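You operate a simulated robot arm through the tools that you are given. There is no shell and no other tool.

You run a simulated robot arm. Do the job below in one go: nothing can be reset, and whatever is moved stays where it is left.

Task
Load the bags that the blue card names, then bag lot one.

Only the result counts: the job must be done as asked and must still hold three seconds after the hand-in. Knocking over, shifting, dropping, spilling or breaking anything else fails it.

Robot
A 6-joint arm with a two-finger parallel gripper, fixed in place. Base frame: the origin is at the foot of the arm, x ahead of it, y to its left, z up; the work surface is at about z = 760. Units: mm, degrees, N and s.
With the tool pointing down near the work surface it reaches from about 360 to 820 mm from the base axis. Its first joint turns from -166.0 to 166.0 degrees. Payload 3.91 kg.
The TCP is the grasp point between the finger pads, 30 mm short of the fingertips. In the tool frame z runs along the fingers and y along their closing line. Largest opening 110 mm; finger width 20, thickness 10; the body of the gripper, 48 by 112 mm, starts 55 mm behind the TCP.
Orientation is that of the tool frame in the base frame, as [roll, pitch, yaw] about the fixed x, y, z axes, in that order (R = Rz(yaw) Ry(pitch) Rx(roll)). With the fingers straight down and closing along the base's y, the tool's x points along the base's -x, its y along +y and its z along -z.

Tools
- The arm moves only by the tool apply_moves. Its argument "series" is a list of rows, each a list of 6 numbers: the shift along the tool's x, y, z in m, then the turn, a rotation vector about the tool's x, y, z in degrees. In form: [[tx, ty, tz, wx, wy, wz], ...]. A call has 1 to 20 rows; each row is the pose to reach, as a shift and turn from the pose commanded when the call began, along the tool's axes at that moment. "grip" is the finger opening in m, from 0 to 0.11, set as the call begins (left out, the last holds). Rows are played at 5 a second. More than 50 mm and 8.6 degrees between two rows, or a gripper value outside its range, and nothing of the call is played. A pose out of reach is approached as far as the arm can. The call stops where the force on the tool passes 90 N (or 10 N more than at its start, if that is more) or the arm is blocked; 0.2 s more then pass. The fingers move at their own pace (about 45 mm/s each) and stop on an object; they squeeze with about 23 N. The grip force told is the motor's: it shows also when the fingers shut on nothing. Time passes only in rows, and 0.2 s behind the last, so rows that repeat a pose let the fingers close. It gives the time, the measured TCP pose, the force on the tool (base axes), the opening and the grip force at its end, in the units of the frame above (readings bear some noise), with the torque about the TCP (base axes, N m) and any sound that the robot's microphone picked up.
- Cameras (640 x 400 px; columns grow to the right, rows downward): "scene" is fixed at [225.8, 511.1, 1534.4]; the picture's right is [-0.78, -0.62, 0.00], its down [-0.44, 0.55, -0.71] and it looks along [0.44, -0.56, -0.70] (base axes); focal length 296 px, centre (320, 200). "wrist" rides on the gripper at [77, 7, -114] in the tool frame; the picture's right is [-0.09, 1.00, 0.00], its down [-0.80, -0.07, -0.59] and it looks along [-0.59, -0.05, 0.80] (tool axes); focal length 270 px, centre (320, 200). There is no depth. A picture from a camera that has moved, and an enlarged one, comes with that camera's place and axes in the base frame and with its lens. The place of the scene camera against the robot may be out by one fixed shift of up to 18 mm in any direction.
- snapshot(camera): a new picture of that camera. The clock stands still meanwhile.
- lift_body(by): slides the trunk up (or, below 0, down) by that many mm; the arm rides with it, the base frame stays. It gives what a move gives, with no picture.
- enlarge(camera, box): a new picture of the part [left, top, right, bottom] of that camera's present view, enlarged. The clock stands still meanwhile.
- sign_off(): hands the job in; it is judged then, once.

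Nothing tells you positions but the pictures and the camera data. Unless the task says otherwise, let go and move clear before handing in.

The tools are called after "Emit:" by a JSON object that holds its "method" and its "body". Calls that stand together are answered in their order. apply_moves: Moves the arm, as the interface text tells. Its arguments: {"type":"object","properties":{"series":{"type":"array"},"grip":{"type":"number"}},"required":["series"]} The other tools are called the same way: lift_body (by) slides the trunk up or down; snapshot (camera) takes a picture; enlarge (camera, box) takes an enlarged picture of a part of a camera's view; sign_off () hands the job in.

At the start:

```text
clock: 0.0
tcp_pos: [475.1, -40.7, 1225.5]
ee_rot: [-180.0, 0.0, -180.0]
ft_force: [-0.3, -0.1, 0.4]
moment: [0.0, -0.01, 0.02]
grip_width: 110.3
finger_force: 0.1
trunk travel left (down, up): [-500.0, 110.0]
```

scene: 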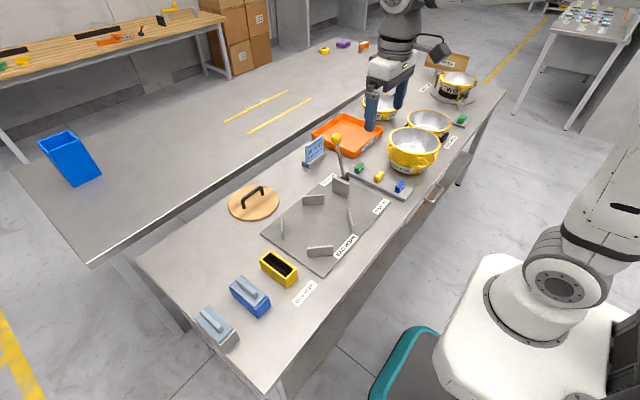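
wrist: 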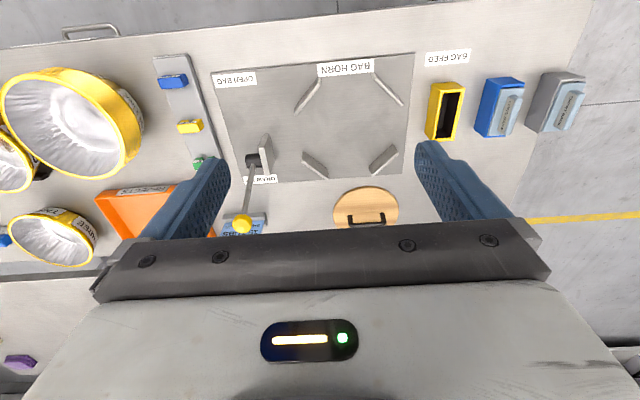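

I see a bench with a bag horn plate, a bag feed with bag cartridges, bowls, buttons and a blue card. I'll enlarge the pictures to read the labels first.

Emit:
{"method": "enlarge", "body": {"camera": "scene", "box": [280, 120, 380, 190]}}

Emit:
{"method": "enlarge", "body": {"camera": "scene", "box": [180, 180, 380, 360]}}

Emit:
{"method": "enlarge", "body": {"camera": "scene", "box": [300, 40, 500, 200]}}

Emit:
{"method": "enlarge", "body": {"camera": "wrist", "box": [140, 40, 420, 240]}}

Emit:
{"method": "enlarge", "body": {"camera": "wrist", "box": [400, 40, 600, 160]}}

Emit:
{"method": "enlarge", "body": {"camera": "wrist", "box": [0, 40, 220, 270]}}

```text
5.71 times, centred on (330, 155) of scene
camera zoom: at [225.8, 511.1, 1534.4], right [-0.78, -0.62, 0.0], down [-0.44, 0.55, -0.71], along [0.44, -0.56, -0.7], focal length 1694 px, centre (263, 457)
```

zoom: 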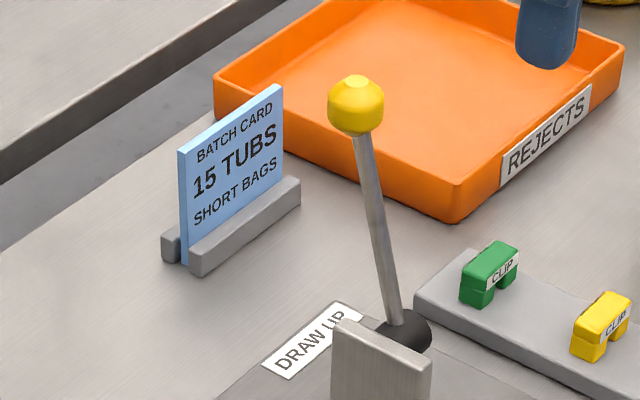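

```text
2.22 times, centred on (280, 270) of scene
camera zoom: at [225.8, 511.1, 1534.4], right [-0.78, -0.62, 0.0], down [-0.44, 0.55, -0.71], along [0.44, -0.56, -0.7], focal length 659 px, centre (409, 44)
```

zoom: 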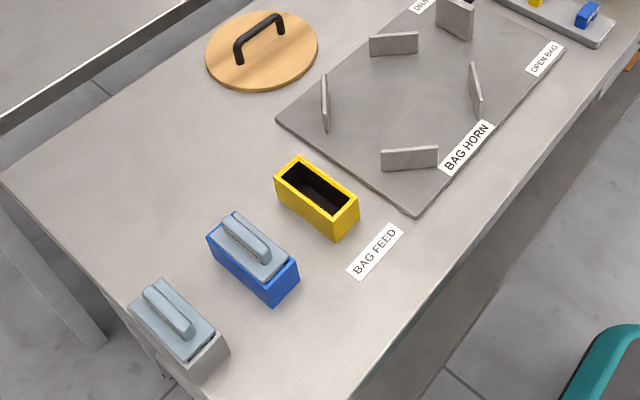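

```text
2.50 times, centred on (400, 120) of scene
camera zoom: at [225.8, 511.1, 1534.4], right [-0.78, -0.62, 0.0], down [-0.44, 0.55, -0.71], along [0.44, -0.56, -0.7], focal length 741 px, centre (120, 400)
```

zoom: 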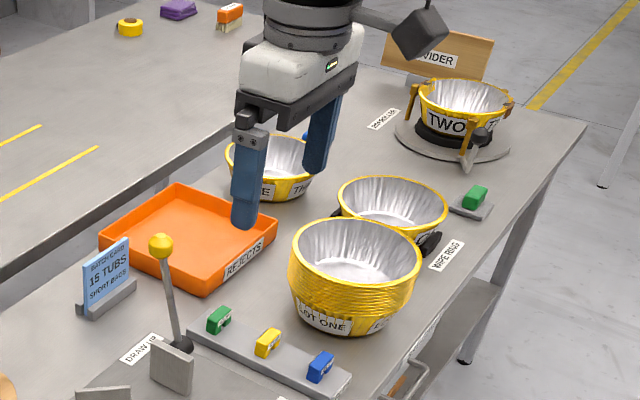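

```text
2.00 times, centred on (280, 140) of wrist
camera zoom: at [398.7, -35.6, 1340.7], right [0.09, 1.0, 0.0], down [0.8, -0.07, 0.59], along [0.59, -0.05, -0.8], focal length 541 px, centre (400, 320)
```

zoom: 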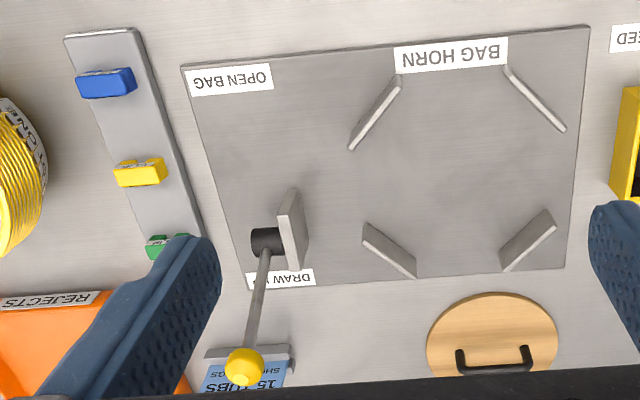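

```text
3.20 times, centred on (500, 100) of wrist
camera zoom: at [398.7, -35.6, 1340.7], right [0.09, 1.0, 0.0], down [0.8, -0.07, 0.59], along [0.59, -0.05, -0.8], focal length 865 px, centre (-256, 520)
```

zoom: 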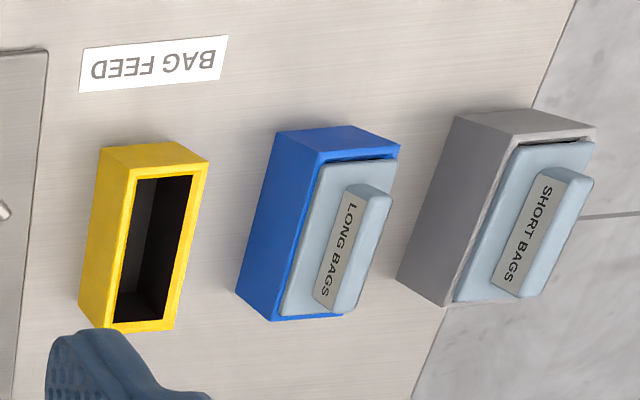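

```text
1.74 times, centred on (110, 155) of wrist
camera zoom: at [398.7, -35.6, 1340.7], right [0.09, 1.0, 0.0], down [0.8, -0.07, 0.59], along [0.59, -0.05, -0.8], focal length 470 px, centre (685, 278)
```

zoom: 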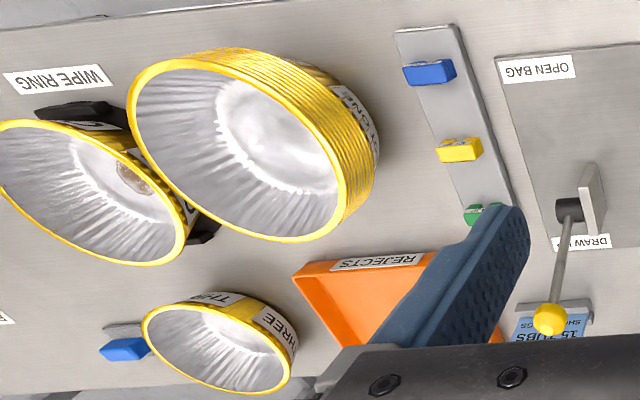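

The card asks for 15 tubs and short bags, and the short-bag cartridge sits in the grey box. I'll move the wrist camera along the bench to see the lots, clips and lever better.

Emit:
{"method": "apply_moves", "body": {"series": [[0, -0.045, 0, 0, 0, 0], [0, -0.09, 0, 0, 0, 0], [0, -0.135, 0, 0, 0, 0], [0, -0.18, 0, 0, 0, 0], [0, -0.225, 0, 0, 0, 0], [0, -0.27, 0, 0, 0, 0], [0, -0.27, 0, 0, 0, 0]]}}

Emit:
{"method": "snapshot", "body": {"camera": "wrist"}}

Emit:
{"method": "snapshot", "body": {"camera": "scene"}}

```text
clock: 1.6
tcp_pos: [475.0, -311.3, 1225.9]
ee_rot: [180.0, 0.0, -179.9]
ft_force: [-0.1, 0.0, 0.2]
moment: [0.04, -0.02, 0.02]
grip_width: 110.2
finger_force: 0.1
trunk travel left (down, up): [-500.0, 110.0]
```

```text
taken
camera wrist: at [398.6, -305.8, 1339.9], right [0.09, 1.0, 0.0], down [0.8, -0.07, 0.59], along [0.59, -0.05, -0.8], focal length 270 px, centre (320, 200)
```

wrist: 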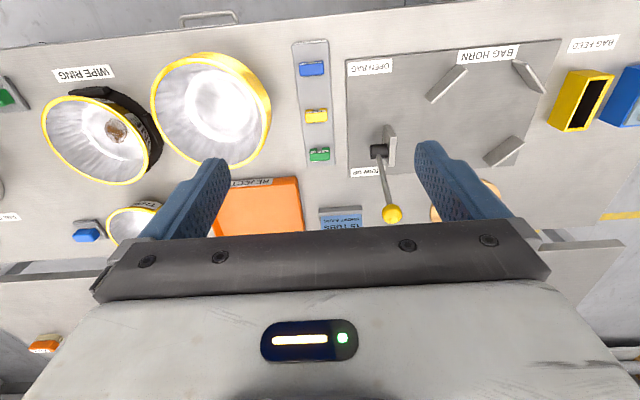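

```text
taken
```

scene: 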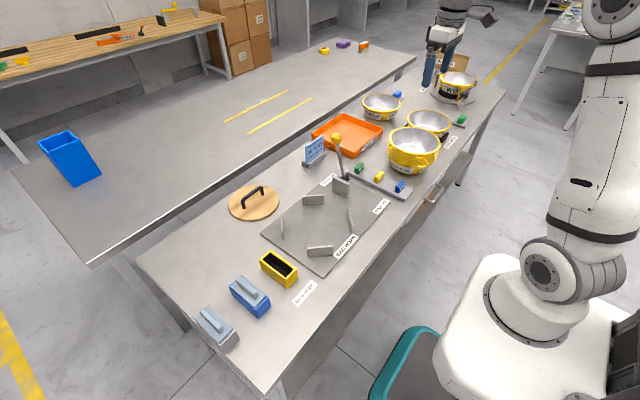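

Emit:
{"method": "enlarge", "body": {"camera": "wrist", "box": [20, 30, 300, 200]}}

Emit:
{"method": "enlarge", "body": {"camera": "scene", "box": [370, 100, 480, 190]}}

Emit:
{"method": "enlarge", "body": {"camera": "scene", "box": [350, 50, 490, 140]}}

Emit:
{"method": "enlarge", "body": {"camera": "wrist", "box": [280, 30, 420, 240]}}

Emit:
{"method": "enlarge", "body": {"camera": "wrist", "box": [0, 60, 60, 240]}}

Emit:
{"method": "enlarge", "body": {"camera": "wrist", "box": [140, 40, 300, 180]}}

```text
2.29 times, centred on (160, 115) of wrist
camera zoom: at [398.6, -305.8, 1339.9], right [0.09, 1.0, 0.0], down [0.8, -0.07, 0.59], along [0.59, -0.05, -0.8], focal length 618 px, centre (686, 394)
```

zoom: 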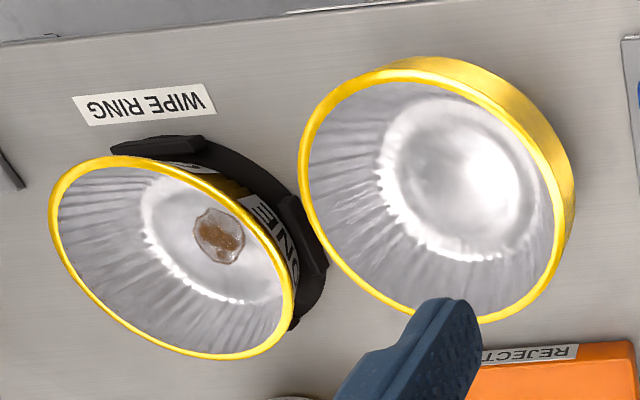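

```text
4.44 times, centred on (425, 145) of scene
camera zoom: at [225.8, 511.1, 1534.4], right [-0.78, -0.62, 0.0], down [-0.44, 0.55, -0.71], along [0.44, -0.56, -0.7], focal length 1317 px, centre (-147, 444)
```

zoom: 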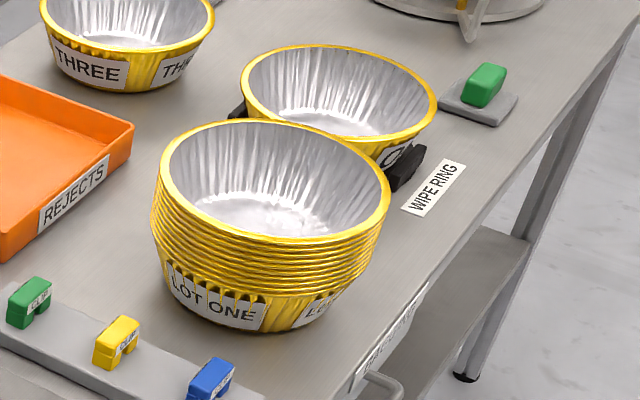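

```text
4.44 times, centred on (420, 95) of scene
camera zoom: at [225.8, 511.1, 1534.4], right [-0.78, -0.62, 0.0], down [-0.44, 0.55, -0.71], along [0.44, -0.56, -0.7], focal length 1317 px, centre (-124, 667)
```

zoom: 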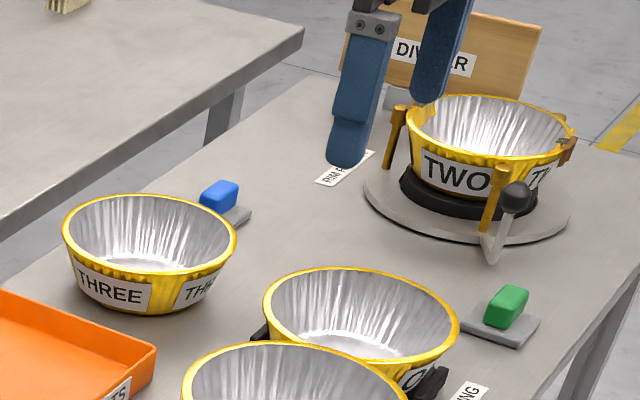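

```text
1.90 times, centred on (350, 135) of wrist
camera zoom: at [398.6, -305.8, 1339.9], right [0.09, 1.0, 0.0], down [0.8, -0.07, 0.59], along [0.59, -0.05, -0.8], focal length 515 px, centre (263, 324)
```

zoom: 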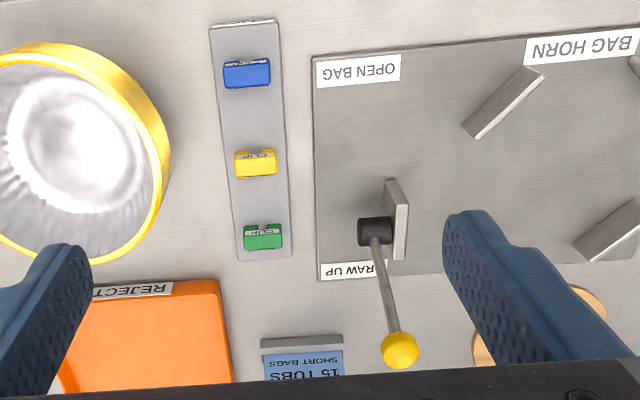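

```text
2.22 times, centred on (30, 150) of wrist
camera zoom: at [398.6, -305.8, 1339.9], right [0.09, 1.0, 0.0], down [0.8, -0.07, 0.59], along [0.59, -0.05, -0.8], focal length 601 px, centre (964, 311)
```

zoom: 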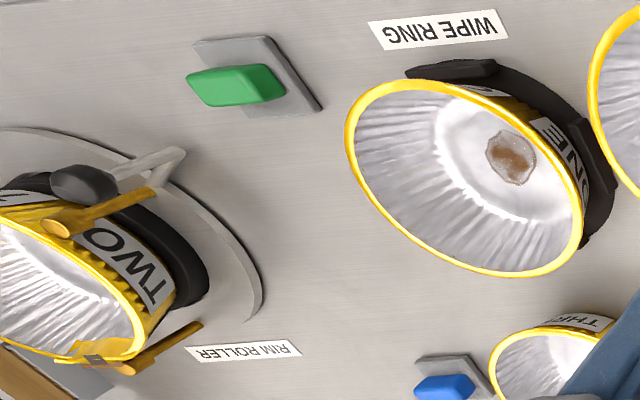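

```text
2.86 times, centred on (220, 110) of wrist
camera zoom: at [398.6, -305.8, 1339.9], right [0.09, 1.0, 0.0], down [0.8, -0.07, 0.59], along [0.59, -0.05, -0.8], focal length 772 px, centre (606, 457)
```

zoom: 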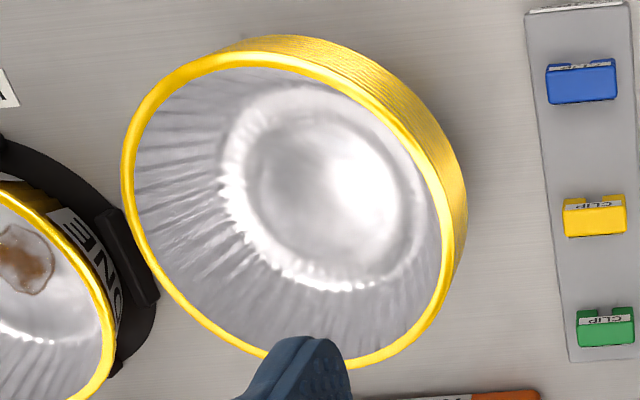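

The lot-one stack is next to a separate tub "ONE", which is stained and sits on the wipe ring. I'll count the stack's rims and check the lever and the magazines.

Emit:
{"method": "enlarge", "body": {"camera": "scene", "box": [382, 140, 412, 180]}}

Emit:
{"method": "enlarge", "body": {"camera": "scene", "box": [380, 120, 445, 180]}}

Emit:
{"method": "enlarge", "body": {"camera": "scene", "box": [320, 120, 420, 210]}}

Emit:
{"method": "enlarge", "body": {"camera": "scene", "box": [190, 240, 310, 360]}}

```text
10.00 times, centred on (397, 160) of scene
camera zoom: at [225.8, 511.1, 1534.4], right [-0.78, -0.62, 0.0], down [-0.44, 0.55, -0.71], along [0.44, -0.56, -0.7], focal length 2964 px, centre (-450, 600)
```

zoom: 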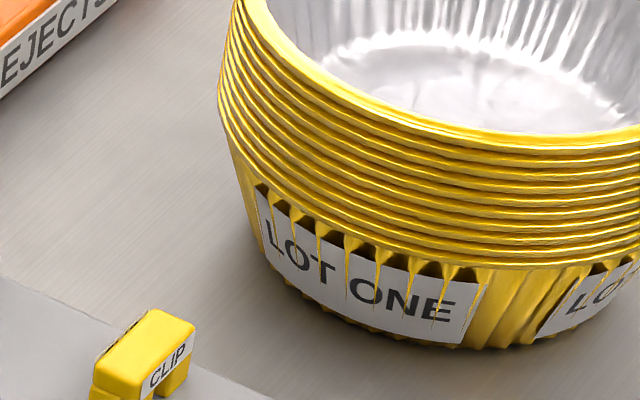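

```text
6.67 times, centred on (412, 150) of scene
camera zoom: at [225.8, 511.1, 1534.4], right [-0.78, -0.62, 0.0], down [-0.44, 0.55, -0.71], along [0.44, -0.56, -0.7], focal length 1976 px, centre (-297, 533)
```

zoom: 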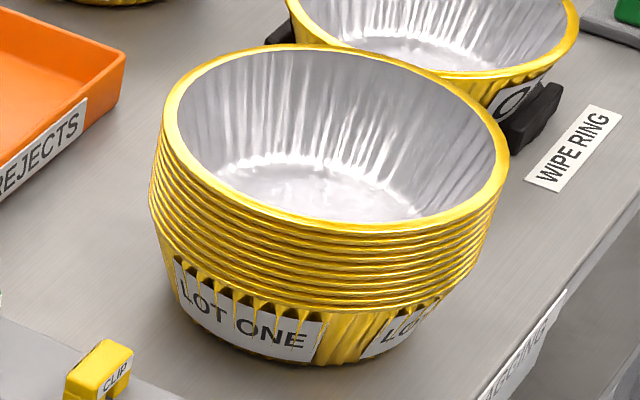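

```text
4.44 times, centred on (370, 165) of scene
camera zoom: at [225.8, 511.1, 1534.4], right [-0.78, -0.62, 0.0], down [-0.44, 0.55, -0.71], along [0.44, -0.56, -0.7], focal length 1317 px, centre (98, 356)
```

zoom: 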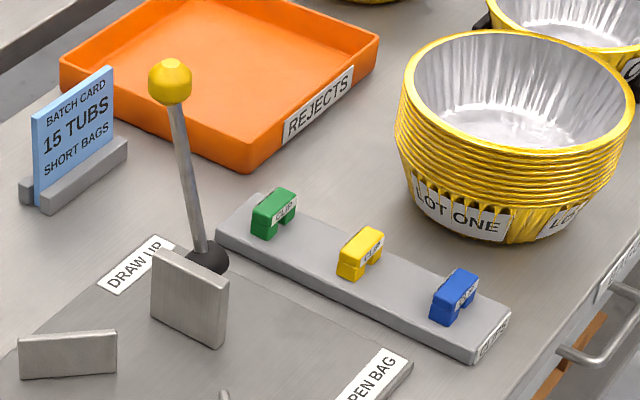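

```text
3.33 times, centred on (250, 300) of scene
camera zoom: at [225.8, 511.1, 1534.4], right [-0.78, -0.62, 0.0], down [-0.44, 0.55, -0.71], along [0.44, -0.56, -0.7], focal length 988 px, centre (553, -133)
```

zoom: 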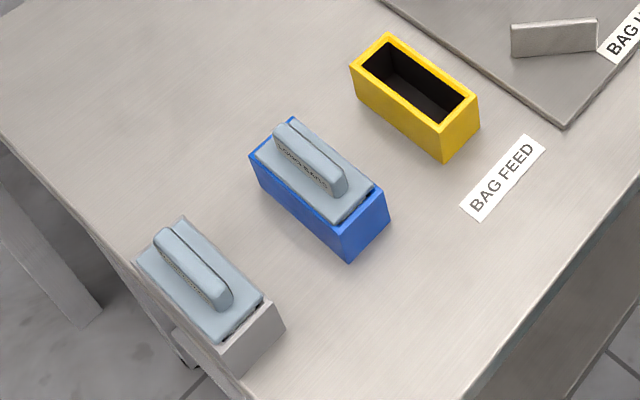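

Emit:
{"method": "enlarge", "body": {"camera": "scene", "box": [400, 150, 480, 230]}}

Emit:
{"method": "enlarge", "body": {"camera": "wrist", "box": [140, 0, 300, 60]}}

Emit:
{"method": "enlarge", "body": {"camera": "scene", "box": [320, 30, 400, 60]}}

Emit:
{"method": "enlarge", "body": {"camera": "scene", "box": [382, 150, 402, 176]}}

```text
5.00 times, centred on (440, 190) of scene
camera zoom: at [225.8, 511.1, 1534.4], right [-0.78, -0.62, 0.0], down [-0.44, 0.55, -0.71], along [0.44, -0.56, -0.7], focal length 1482 px, centre (-280, 250)
```

zoom: 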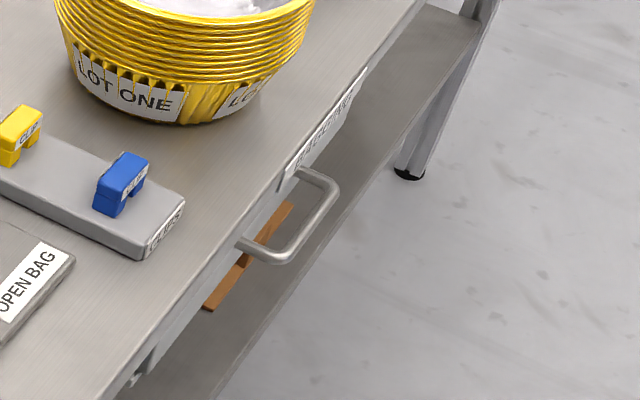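

```text
4.00 times, centred on (220, 30) of wrist
camera zoom: at [398.6, -305.8, 1339.9], right [0.09, 1.0, 0.0], down [0.8, -0.07, 0.59], along [0.59, -0.05, -0.8], focal length 1081 px, centre (720, 880)
```

zoom: 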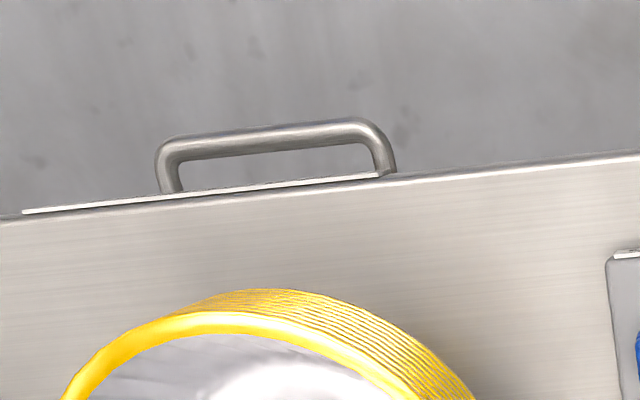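

```text
8.00 times, centred on (360, 45) of scene
camera zoom: at [225.8, 511.1, 1534.4], right [-0.78, -0.62, 0.0], down [-0.44, 0.55, -0.71], along [0.44, -0.56, -0.7], focal length 2371 px, centre (0, 1440)
```

zoom: 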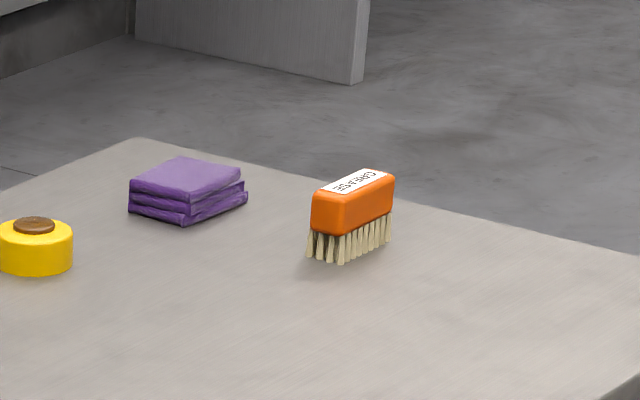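

```text
15.38 times, centred on (392, 163) of scene
camera zoom: at [225.8, 511.1, 1534.4], right [-0.78, -0.62, 0.0], down [-0.44, 0.55, -0.71], along [0.44, -0.56, -0.7], focal length 4560 px, centre (-788, 769)
```

zoom: 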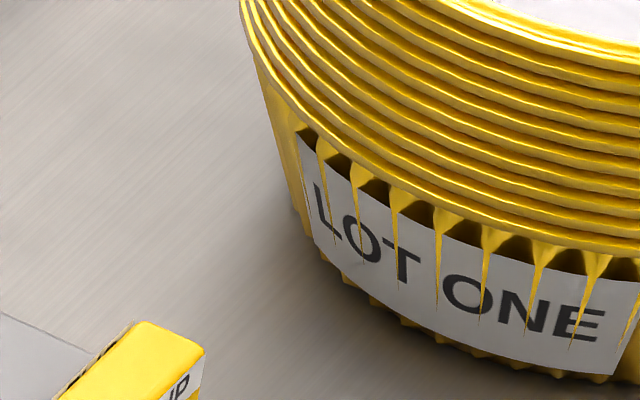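

Emit:
{"method": "enlarge", "body": {"camera": "scene", "box": [430, 160, 462, 190]}}

Emit:
{"method": "enlarge", "body": {"camera": "scene", "box": [405, 180, 445, 215]}}

Emit:
{"method": "enlarge", "body": {"camera": "wrist", "box": [340, 130, 420, 240]}}

Emit:
{"method": "enlarge", "body": {"camera": "scene", "box": [260, 160, 410, 280]}}

```text
13.33 times, centred on (446, 175) of scene
camera zoom: at [225.8, 511.1, 1534.4], right [-0.78, -0.62, 0.0], down [-0.44, 0.55, -0.71], along [0.44, -0.56, -0.7], focal length 3952 px, centre (-1360, 533)
```

zoom: 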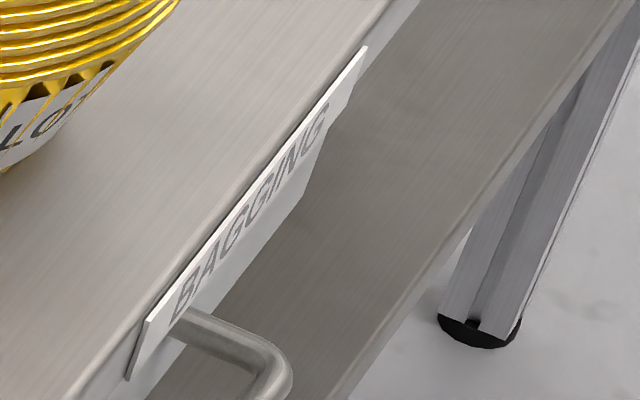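

```text
11.43 times, centred on (425, 198) of scene
camera zoom: at [225.8, 511.1, 1534.4], right [-0.78, -0.62, 0.0], down [-0.44, 0.55, -0.71], along [0.44, -0.56, -0.7], focal length 3387 px, centre (-880, 229)
```

zoom: 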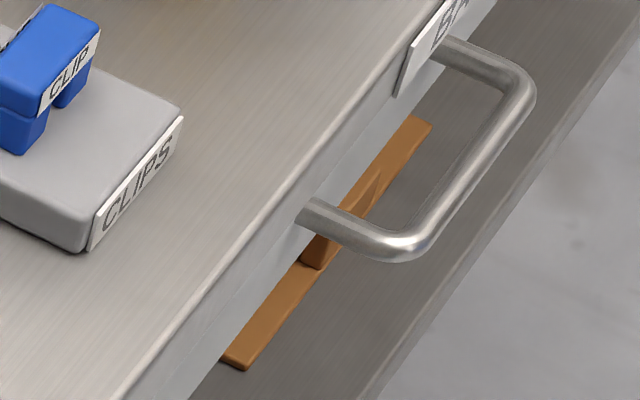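

```text
3.64 times, centred on (380, 185) of wrist
camera zoom: at [398.6, -305.8, 1339.9], right [0.09, 1.0, 0.0], down [0.8, -0.07, 0.59], along [0.59, -0.05, -0.8], focal length 983 px, centre (102, 254)
```

zoom: 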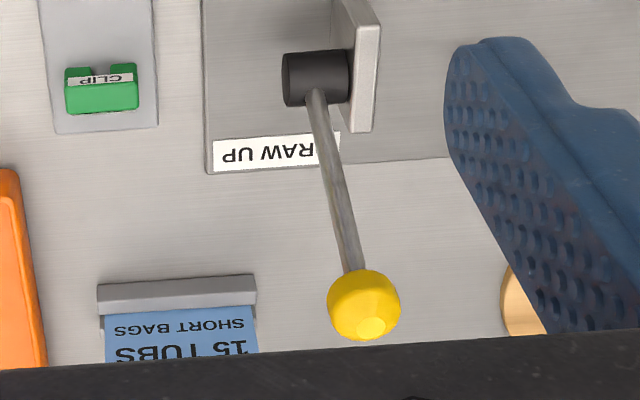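

```text
3.33 times, centred on (335, 220) of scene
camera zoom: at [225.8, 511.1, 1534.4], right [-0.78, -0.62, 0.0], down [-0.44, 0.55, -0.71], along [0.44, -0.56, -0.7], focal length 988 px, centre (270, 133)
```

zoom: 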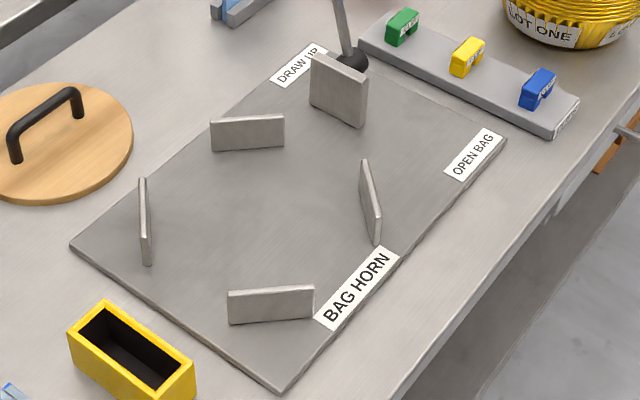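

The horn plate is at about x 493–758, y −267–138, with four fins centred near (626, 5). The stack is near (542, −517), with a rim about 200 mm across. There seems to be a drawer labelled "BAGGING" in the table's front, so I'll back off and tilt the wrist to look at it.

Emit:
{"method": "apply_moves", "body": {"series": [[0.04, -0.015, 0, 0, -7.5, 0], [0.08, -0.03, 0, 0, -15, 0], [0.12, -0.045, 0, 0, -22.5, 0], [0.13, -0.06, 0, 0, -30, 0], [0.13, -0.06, 0, 0, -30, 0]]}}

Emit:
{"method": "lift_body", "body": {"by": -200}}

Emit:
{"method": "snapshot", "body": {"camera": "wrist"}}

Emit:
{"method": "snapshot", "body": {"camera": "scene"}}

```text
clock: 2.8
tcp_pos: [345.9, -372.2, 1224.4]
ee_rot: [180.0, 30.1, -179.8]
ft_force: [0.6, 0.2, -1.0]
moment: [-0.02, -0.01, 0.03]
grip_width: 109.9
finger_force: 0.1
trunk travel left (down, up): [-500.0, 110.0]
```

```text
clock: 5.0
tcp_pos: [346.5, -373.8, 1026.4]
ee_rot: [179.9, 30.1, -179.8]
ft_force: [-0.2, -0.2, 0.5]
moment: [0.0, 0.0, -0.02]
grip_width: 110.1
finger_force: 0.0
trunk travel left (down, up): [-300.0, 310.0]
```

```text
taken
camera wrist: at [222.2, -366.6, 1086.1], right [0.08, 1.0, 0.04], down [0.4, -0.07, 0.92], along [0.91, -0.05, -0.4], focal length 270 px, centre (320, 200)
```

wrist: 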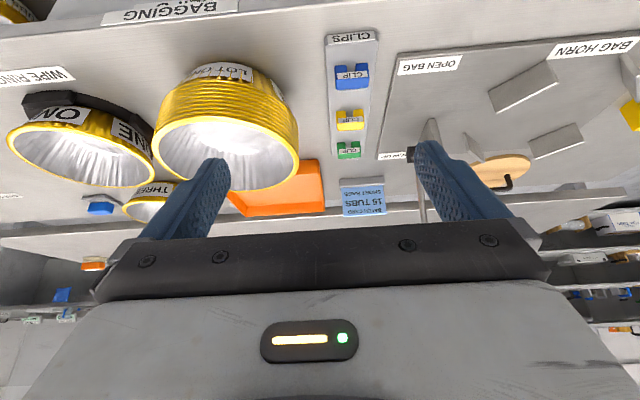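

```text
taken
```

scene: 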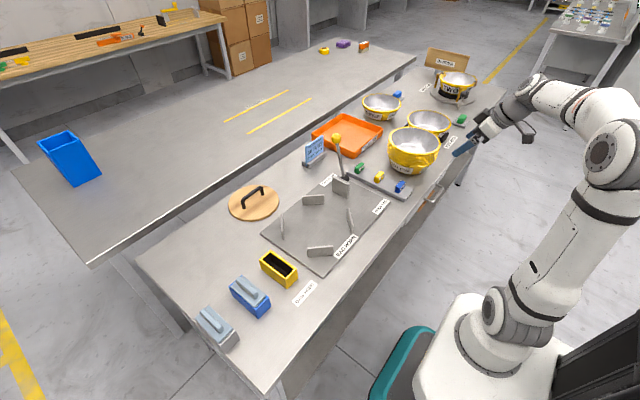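

Emit:
{"method": "apply_moves", "body": {"series": [[0, 0, 0, 0, 7, 0], [0, 0, 0, 0, 14, 0], [0, 0, 0, 0, 21, 0], [0, 0, 0, 0, 21, 0]]}}

Emit:
{"method": "lift_body", "body": {"by": -100}}

Emit:
{"method": "snapshot", "body": {"camera": "wrist"}}

Emit:
{"method": "enlarge", "body": {"camera": "wrist", "box": [100, 0, 340, 150]}}

```text
clock: 6.0
tcp_pos: [346.9, -373.3, 1024.9]
ee_rot: [-180.0, 8.9, -179.9]
ft_force: [0.0, 1.0, -0.2]
moment: [0.02, 0.01, -0.01]
grip_width: 110.0
finger_force: 0.0
trunk travel left (down, up): [-300.0, 310.0]
```

```text
clock: 7.3
tcp_pos: [345.2, -372.9, 927.0]
ee_rot: [180.0, 9.0, 180.0]
ft_force: [0.1, 0.9, 0.1]
moment: [-0.01, 0.02, 0.04]
grip_width: 110.2
finger_force: 0.0
trunk travel left (down, up): [-200.0, 410.0]
```

```text
taken
camera wrist: at [252.3, -366.5, 1026.4], right [0.09, 1.0, 0.01], down [0.7, -0.07, 0.71], along [0.71, -0.05, -0.7], focal length 270 px, centre (320, 200)
```

wrist: 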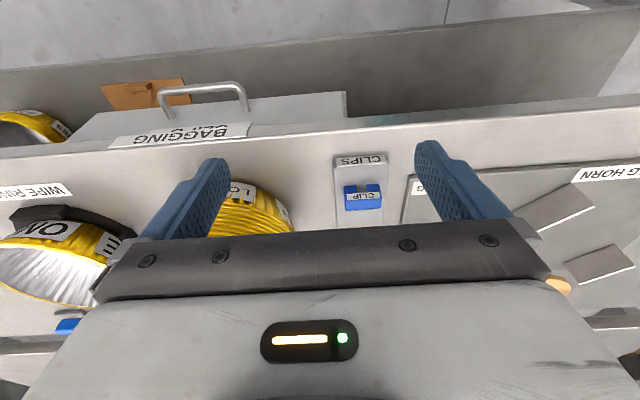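

```text
2.67 times, centred on (220, 75) of wrist
camera zoom: at [252.3, -366.5, 1026.4], right [0.09, 1.0, 0.01], down [0.7, -0.07, 0.71], along [0.71, -0.05, -0.7], focal length 721 px, centre (587, 533)
```

zoom: 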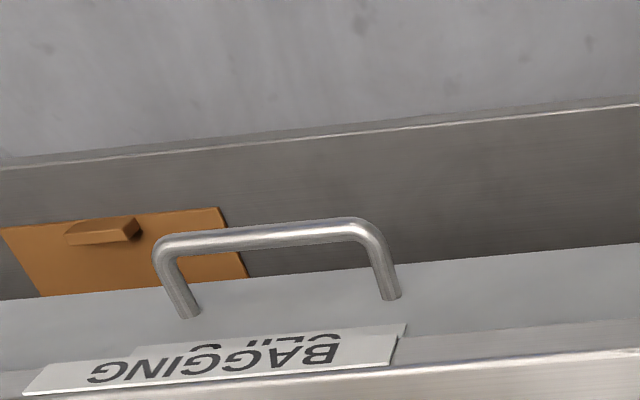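

Emit:
{"method": "enlarge", "body": {"camera": "wrist", "box": [100, 110, 260, 155]}}

Emit:
{"method": "apply_moves", "body": {"series": [[0.03, 0, 0, 0, 0, 0], [0.03, -0.02, 0.04, 0, 0, 0], [0.03, -0.04, 0.08, 0, 0, 0], [0.03, -0.04, 0.12, 0, 0, 0], [0.03, -0.04, 0.12, 0, 0, 0]]}}

Emit:
{"method": "snapshot", "body": {"camera": "wrist"}}

```text
4.00 times, centred on (180, 132) of wrist
camera zoom: at [252.3, -366.5, 1026.4], right [0.09, 1.0, 0.01], down [0.7, -0.07, 0.71], along [0.71, -0.05, -0.7], focal length 1081 px, centre (880, 470)
```

zoom: 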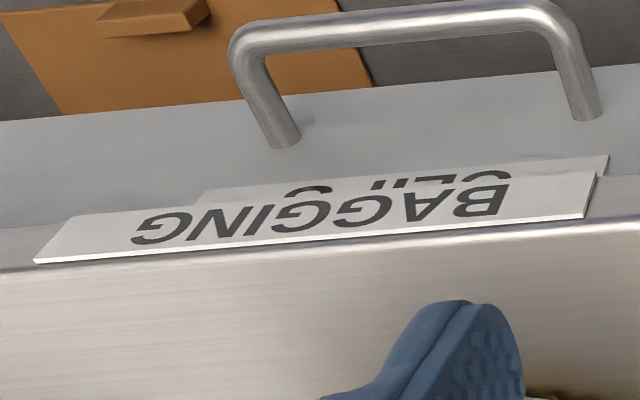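

```text
clock: 8.5
tcp_pos: [334.8, -412.5, 802.0]
ee_rot: [-180.0, 9.0, -180.0]
ft_force: [0.1, 0.5, -1.2]
moment: [-0.02, -0.01, 0.0]
grip_width: 110.1
finger_force: 0.0
trunk travel left (down, up): [-200.0, 410.0]
```

```text
taken
camera wrist: at [241.4, -406.3, 902.7], right [0.09, 1.0, 0.01], down [0.7, -0.07, 0.71], along [0.71, -0.05, -0.7], focal length 270 px, centre (320, 200)
```

wrist: 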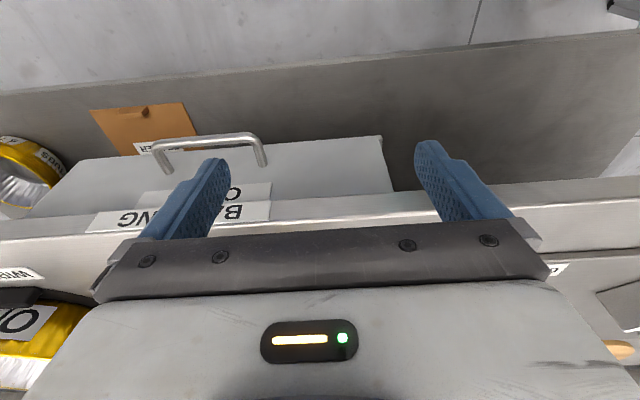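

Emit:
{"method": "apply_moves", "body": {"series": [[0, 0, 0, 0, 0, 0], [0, 0, 0, 0, 0, 0], [0, 0, 0, 0, 0, 0], [0, 0, 0, 0, 0, 0], [0, 0, 0, 0, 0, 0], [0, 0, 0, 0, 0, 0]], "grip": 0.0}}

Emit:
{"method": "enlarge", "body": {"camera": "wrist", "box": [0, 80, 280, 250]}}

Emit:
{"method": "enlarge", "body": {"camera": "wrist", "box": [0, 120, 80, 240]}}

```text
clock: 9.9
tcp_pos: [335.4, -412.4, 802.4]
ee_rot: [-179.9, 9.0, 180.0]
ft_force: [0.7, 0.7, 0.2]
moment: [-0.03, 0.02, 0.03]
grip_width: 0.0
finger_force: 14.2
trunk travel left (down, up): [-200.0, 410.0]
```

```text
2.29 times, centred on (140, 165) of wrist
camera zoom: at [241.3, -406.1, 903.1], right [0.09, 1.0, 0.01], down [0.7, -0.07, 0.71], along [0.71, -0.05, -0.7], focal length 618 px, centre (731, 280)
```

zoom: 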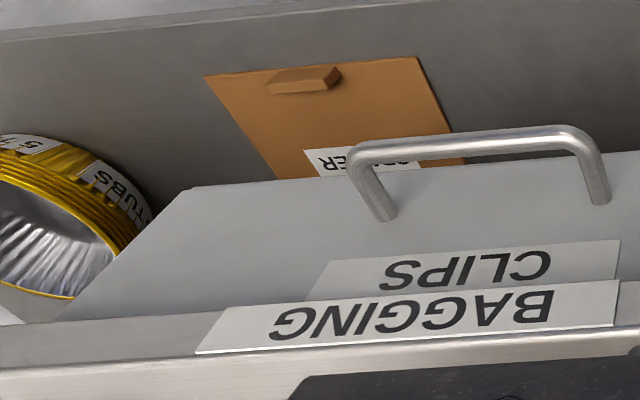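

```text
3.33 times, centred on (40, 180) of wrist
camera zoom: at [241.3, -406.1, 903.1], right [0.09, 1.0, 0.01], down [0.7, -0.07, 0.71], along [0.71, -0.05, -0.7], focal length 901 px, centre (1253, 267)
```

zoom: 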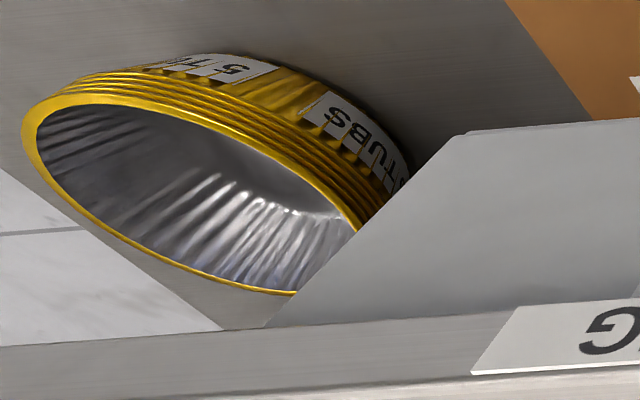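

A stack labelled "5 TUBS" stands on the lower shelf, and the card says 15 tubs, so I need an exact count of lot one's rims. I'll zoom in on the stack.

Emit:
{"method": "enlarge", "body": {"camera": "scene", "box": [386, 136, 402, 156]}}

Emit:
{"method": "enlarge", "body": {"camera": "scene", "box": [400, 148, 420, 168]}}

Emit:
{"method": "enlarge", "body": {"camera": "scene", "box": [385, 145, 445, 180]}}

```text
16.00 times, centred on (394, 146) of scene
camera zoom: at [225.8, 511.1, 1534.4], right [-0.78, -0.62, 0.0], down [-0.44, 0.55, -0.71], along [0.44, -0.56, -0.7], focal length 4742 px, centre (-864, 1064)
```

zoom: 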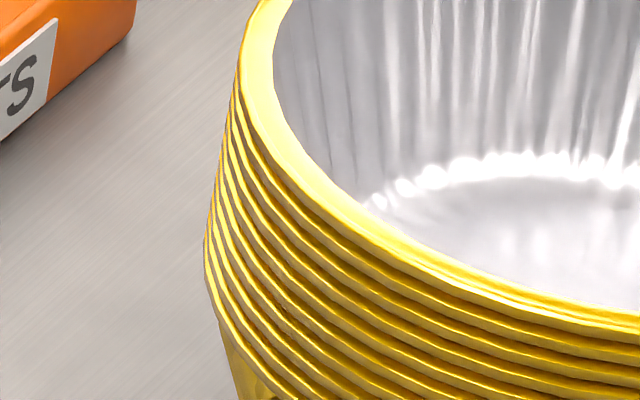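

```text
16.00 times, centred on (410, 158) of scene
camera zoom: at [225.8, 511.1, 1534.4], right [-0.78, -0.62, 0.0], down [-0.44, 0.55, -0.71], along [0.44, -0.56, -0.7], focal length 4742 px, centre (-1120, 872)
```

zoom: 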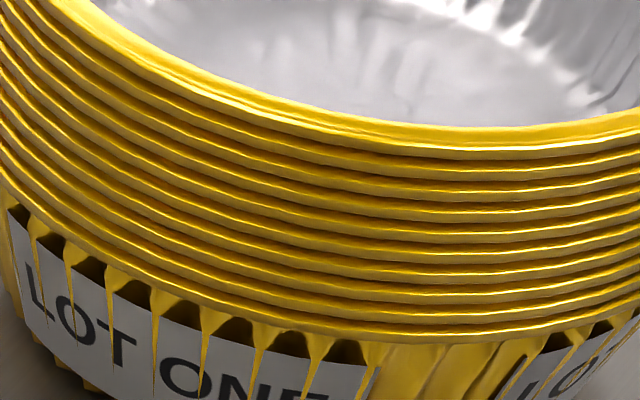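

```text
10.67 times, centred on (415, 162) of scene
camera zoom: at [225.8, 511.1, 1534.4], right [-0.78, -0.62, 0.0], down [-0.44, 0.55, -0.71], along [0.44, -0.56, -0.7], focal length 3162 px, centre (-693, 600)
```

zoom: 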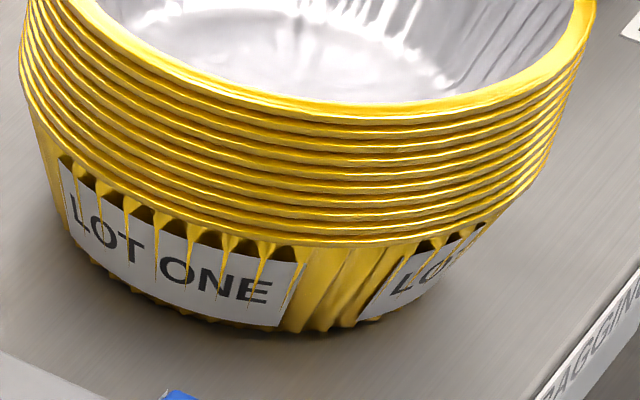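

Lot one has 10 nested rims. The "5 TUBS" stack is far out of reach on the lower shelf, and the task only uses the card to name the bags, so I'll leave it alone. Next I'll raise the arm and look closely at the bag magazines at about x 598, y 198 (feed), 297 (long) and 398 (short).

Emit:
{"method": "lift_body", "body": {"by": 300}}

Emit:
{"method": "apply_moves", "body": {"series": [[0.0, 0.0, 0, 0, 4.5, 0], [0.0, 0.045, 0, 0, 9, 0], [0, 0.09, 0, 0, 9, 0], [0, 0.135, 0, 0, 9, 0], [-0.02, 0.18, 0, 0, 9, 0], [-0.04, 0.225, 0, 0, 9, 0], [-0.06, 0.27, 0, 0, 9, 0], [-0.08, 0.315, 0, 0, 9, 0], [-0.1, 0.36, 0, 0, 9, 0], [-0.12, 0.405, 0, 0, 9, 0], [-0.14, 0.45, 0, 0, 9, 0], [-0.16, 0.495, 0, 0, 9, 0], [-0.17, 0.54, 0, 0, 9, 0], [-0.17, 0.585, 0, 0, 9, 0], [-0.17, 0.63, 0, 0, 9, 0], [-0.17, 0.675, 0, 0, 9, 0], [-0.17, 0.7, 0, 0, 9, 0], [-0.17, 0.7, 0, 0, 9, 0]]}}

Emit:
{"method": "snapshot", "body": {"camera": "wrist"}}

Emit:
{"method": "snapshot", "body": {"camera": "scene"}}

```text
clock: 12.9
tcp_pos: [336.0, -412.8, 1102.7]
ee_rot: [-180.0, 9.1, -180.0]
ft_force: [0.1, 0.6, -0.1]
moment: [-0.01, -0.01, -0.01]
grip_width: 0.4
finger_force: 23.3
trunk travel left (down, up): [-500.0, 110.0]
```

```text
clock: 16.7
tcp_pos: [502.6, 288.3, 1128.3]
ee_rot: [-179.9, 0.0, 179.9]
ft_force: [0.6, 0.3, 1.0]
moment: [-0.01, 0.01, -0.02]
grip_width: 0.1
finger_force: 22.9
trunk travel left (down, up): [-500.0, 110.0]
```

```text
taken
camera wrist: at [425.5, 294.3, 1242.6], right [0.09, 1.0, 0.0], down [0.8, -0.07, 0.59], along [0.59, -0.05, -0.8], focal length 270 px, centre (320, 200)
```

wrist: 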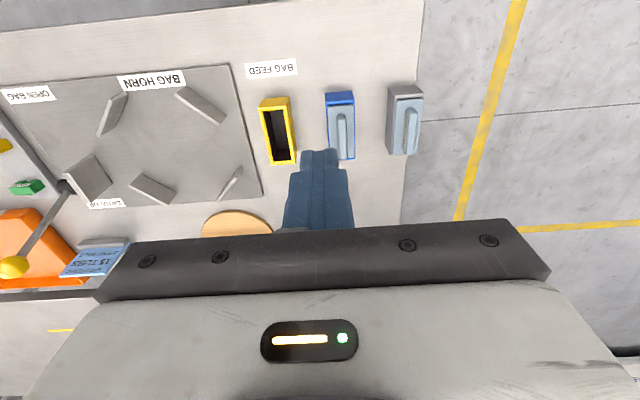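

```text
taken
```

scene: 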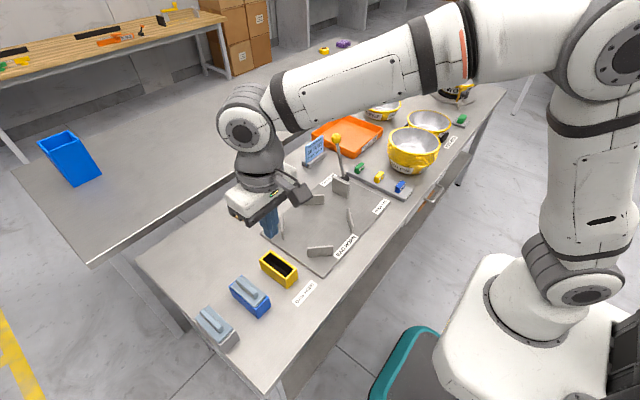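

Emit:
{"method": "enlarge", "body": {"camera": "wrist", "box": [240, 70, 440, 180]}}

Emit:
{"method": "enlarge", "body": {"camera": "wrist", "box": [0, 60, 280, 240]}}

```text
3.20 times, centred on (340, 125) of wrist
camera zoom: at [425.5, 294.3, 1242.6], right [0.09, 1.0, 0.0], down [0.8, -0.07, 0.59], along [0.59, -0.05, -0.8], focal length 865 px, centre (256, 440)
```

zoom: 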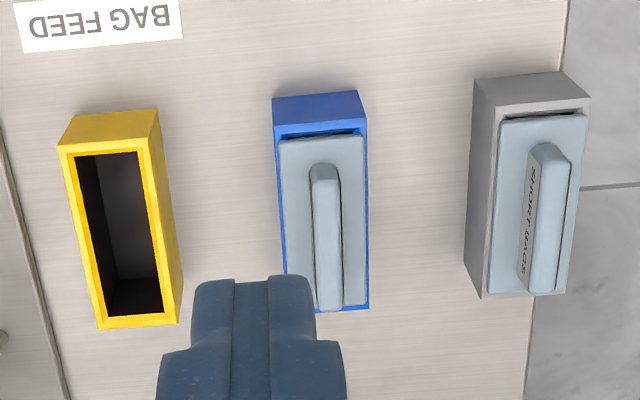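

```text
2.22 times, centred on (140, 150) of wrist
camera zoom: at [425.5, 294.3, 1242.6], right [0.09, 1.0, 0.0], down [0.8, -0.07, 0.59], along [0.59, -0.05, -0.8], focal length 601 px, centre (720, 311)
```

zoom: 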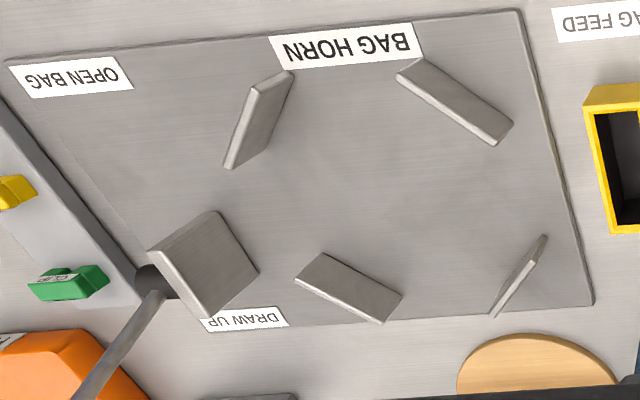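

From two views, the short-bag handle top is at about (604, 424, 837) and the feed opening at about (606, 207, 802). I'll move above the short cartridge for a closer look.

Emit:
{"method": "apply_moves", "body": {"series": [[-0.02, 0.03, 0.035, 0, 0, 0], [-0.04, 0.06, 0.07, 0, 0, 0], [-0.06, 0.09, 0.105, 0, 0, 0], [-0.08, 0.115, 0.14, 0, 0, 0], [-0.101, 0.136, 0.168, 0, 0, 0], [-0.101, 0.136, 0.168, 0, 0, 0]], "grip": 0.06}}

Emit:
{"method": "snapshot", "body": {"camera": "wrist"}}

Emit:
{"method": "enlarge", "body": {"camera": "wrist", "box": [220, 60, 420, 260]}}

Emit:
{"method": "enlarge", "body": {"camera": "wrist", "box": [20, 30, 320, 220]}}

```text
refused: row 1 steps farther than a row can; nothing moved
```

```text
taken
camera wrist: at [425.5, 294.3, 1242.6], right [0.09, 1.0, 0.0], down [0.8, -0.07, 0.59], along [0.59, -0.05, -0.8], focal length 270 px, centre (320, 200)
```

wrist: 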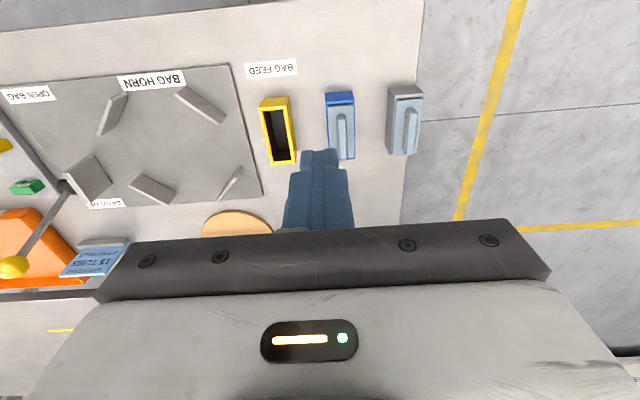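

```text
2.00 times, centred on (320, 160) of wrist
camera zoom: at [425.5, 294.3, 1242.6], right [0.09, 1.0, 0.0], down [0.8, -0.07, 0.59], along [0.59, -0.05, -0.8], focal length 541 px, centre (320, 280)
```

zoom: 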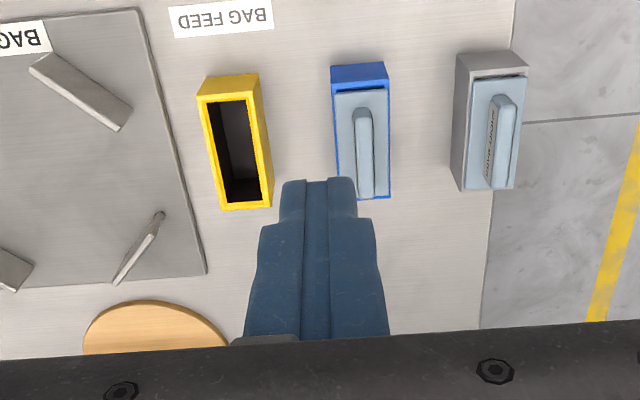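

```text
2.11 times, centred on (170, 125) of wrist
camera zoom: at [425.5, 294.3, 1242.6], right [0.09, 1.0, 0.0], down [0.8, -0.07, 0.59], along [0.59, -0.05, -0.8], focal length 569 px, centre (636, 358)
```

zoom: 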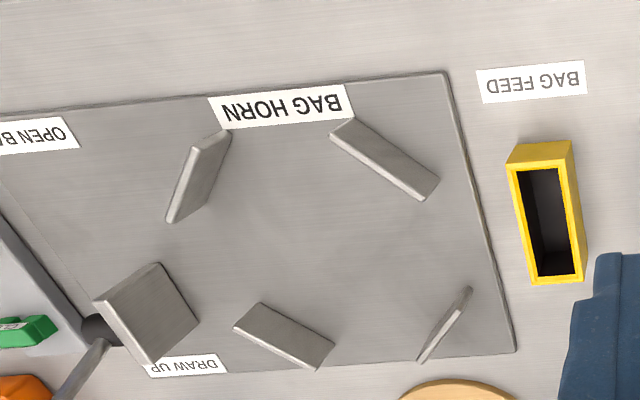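

The move was refused because the steps were too long, so I'll use smaller ones for the same target above the short cartridge.

Emit:
{"method": "apply_moves", "body": {"series": [[-0.017, 0.023, 0.028, 0, 0, 0], [-0.034, 0.046, 0.056, 0, 0, 0], [-0.051, 0.069, 0.084, 0, 0, 0], [-0.068, 0.092, 0.112, 0, 0, 0], [-0.085, 0.115, 0.14, 0, 0, 0], [-0.101, 0.136, 0.168, 0, 0, 0], [-0.101, 0.136, 0.168, 0, 0, 0]], "grip": 0.06}}

Emit:
{"method": "snapshot", "body": {"camera": "wrist"}}

Emit:
{"method": "enlarge", "body": {"camera": "wrist", "box": [220, 60, 420, 260]}}

Emit:
{"method": "enlarge", "body": {"camera": "wrist", "box": [20, 30, 320, 220]}}

```text
clock: 18.3
tcp_pos: [603.5, 424.6, 959.9]
ee_rot: [-180.0, 0.0, -180.0]
ft_force: [0.0, -0.4, -0.3]
moment: [0.0, 0.0, -0.01]
grip_width: 59.8
finger_force: 0.1
trunk travel left (down, up): [-500.0, 110.0]
```

```text
taken
camera wrist: at [526.9, 430.7, 1074.3], right [0.09, 1.0, 0.0], down [0.8, -0.07, 0.59], along [0.59, -0.05, -0.8], focal length 270 px, centre (320, 200)
```

wrist: 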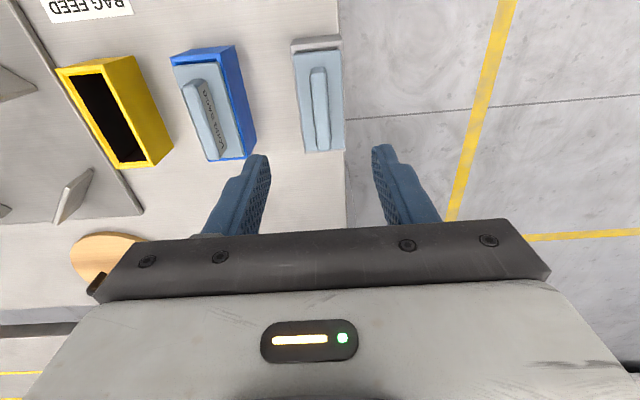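

```text
2.00 times, centred on (320, 160) of wrist
camera zoom: at [526.9, 430.7, 1074.3], right [0.09, 1.0, 0.0], down [0.8, -0.07, 0.59], along [0.59, -0.05, -0.8], focal length 541 px, centre (320, 280)
```

zoom: 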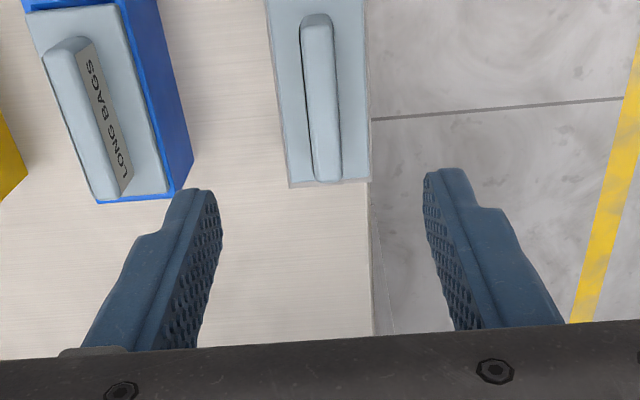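

```text
2.11 times, centred on (170, 125) of wrist
camera zoom: at [526.9, 430.7, 1074.3], right [0.09, 1.0, 0.0], down [0.8, -0.07, 0.59], along [0.59, -0.05, -0.8], focal length 569 px, centre (636, 358)
```

zoom: 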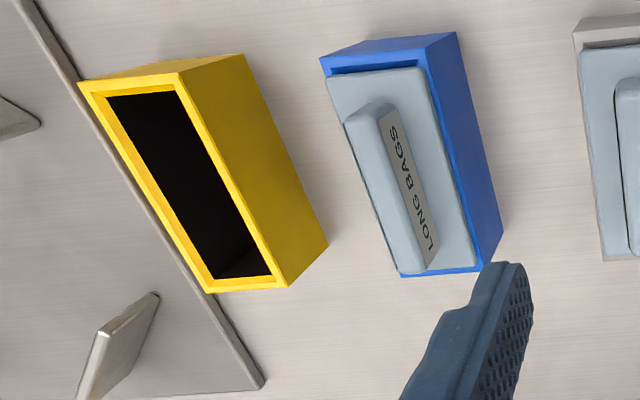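

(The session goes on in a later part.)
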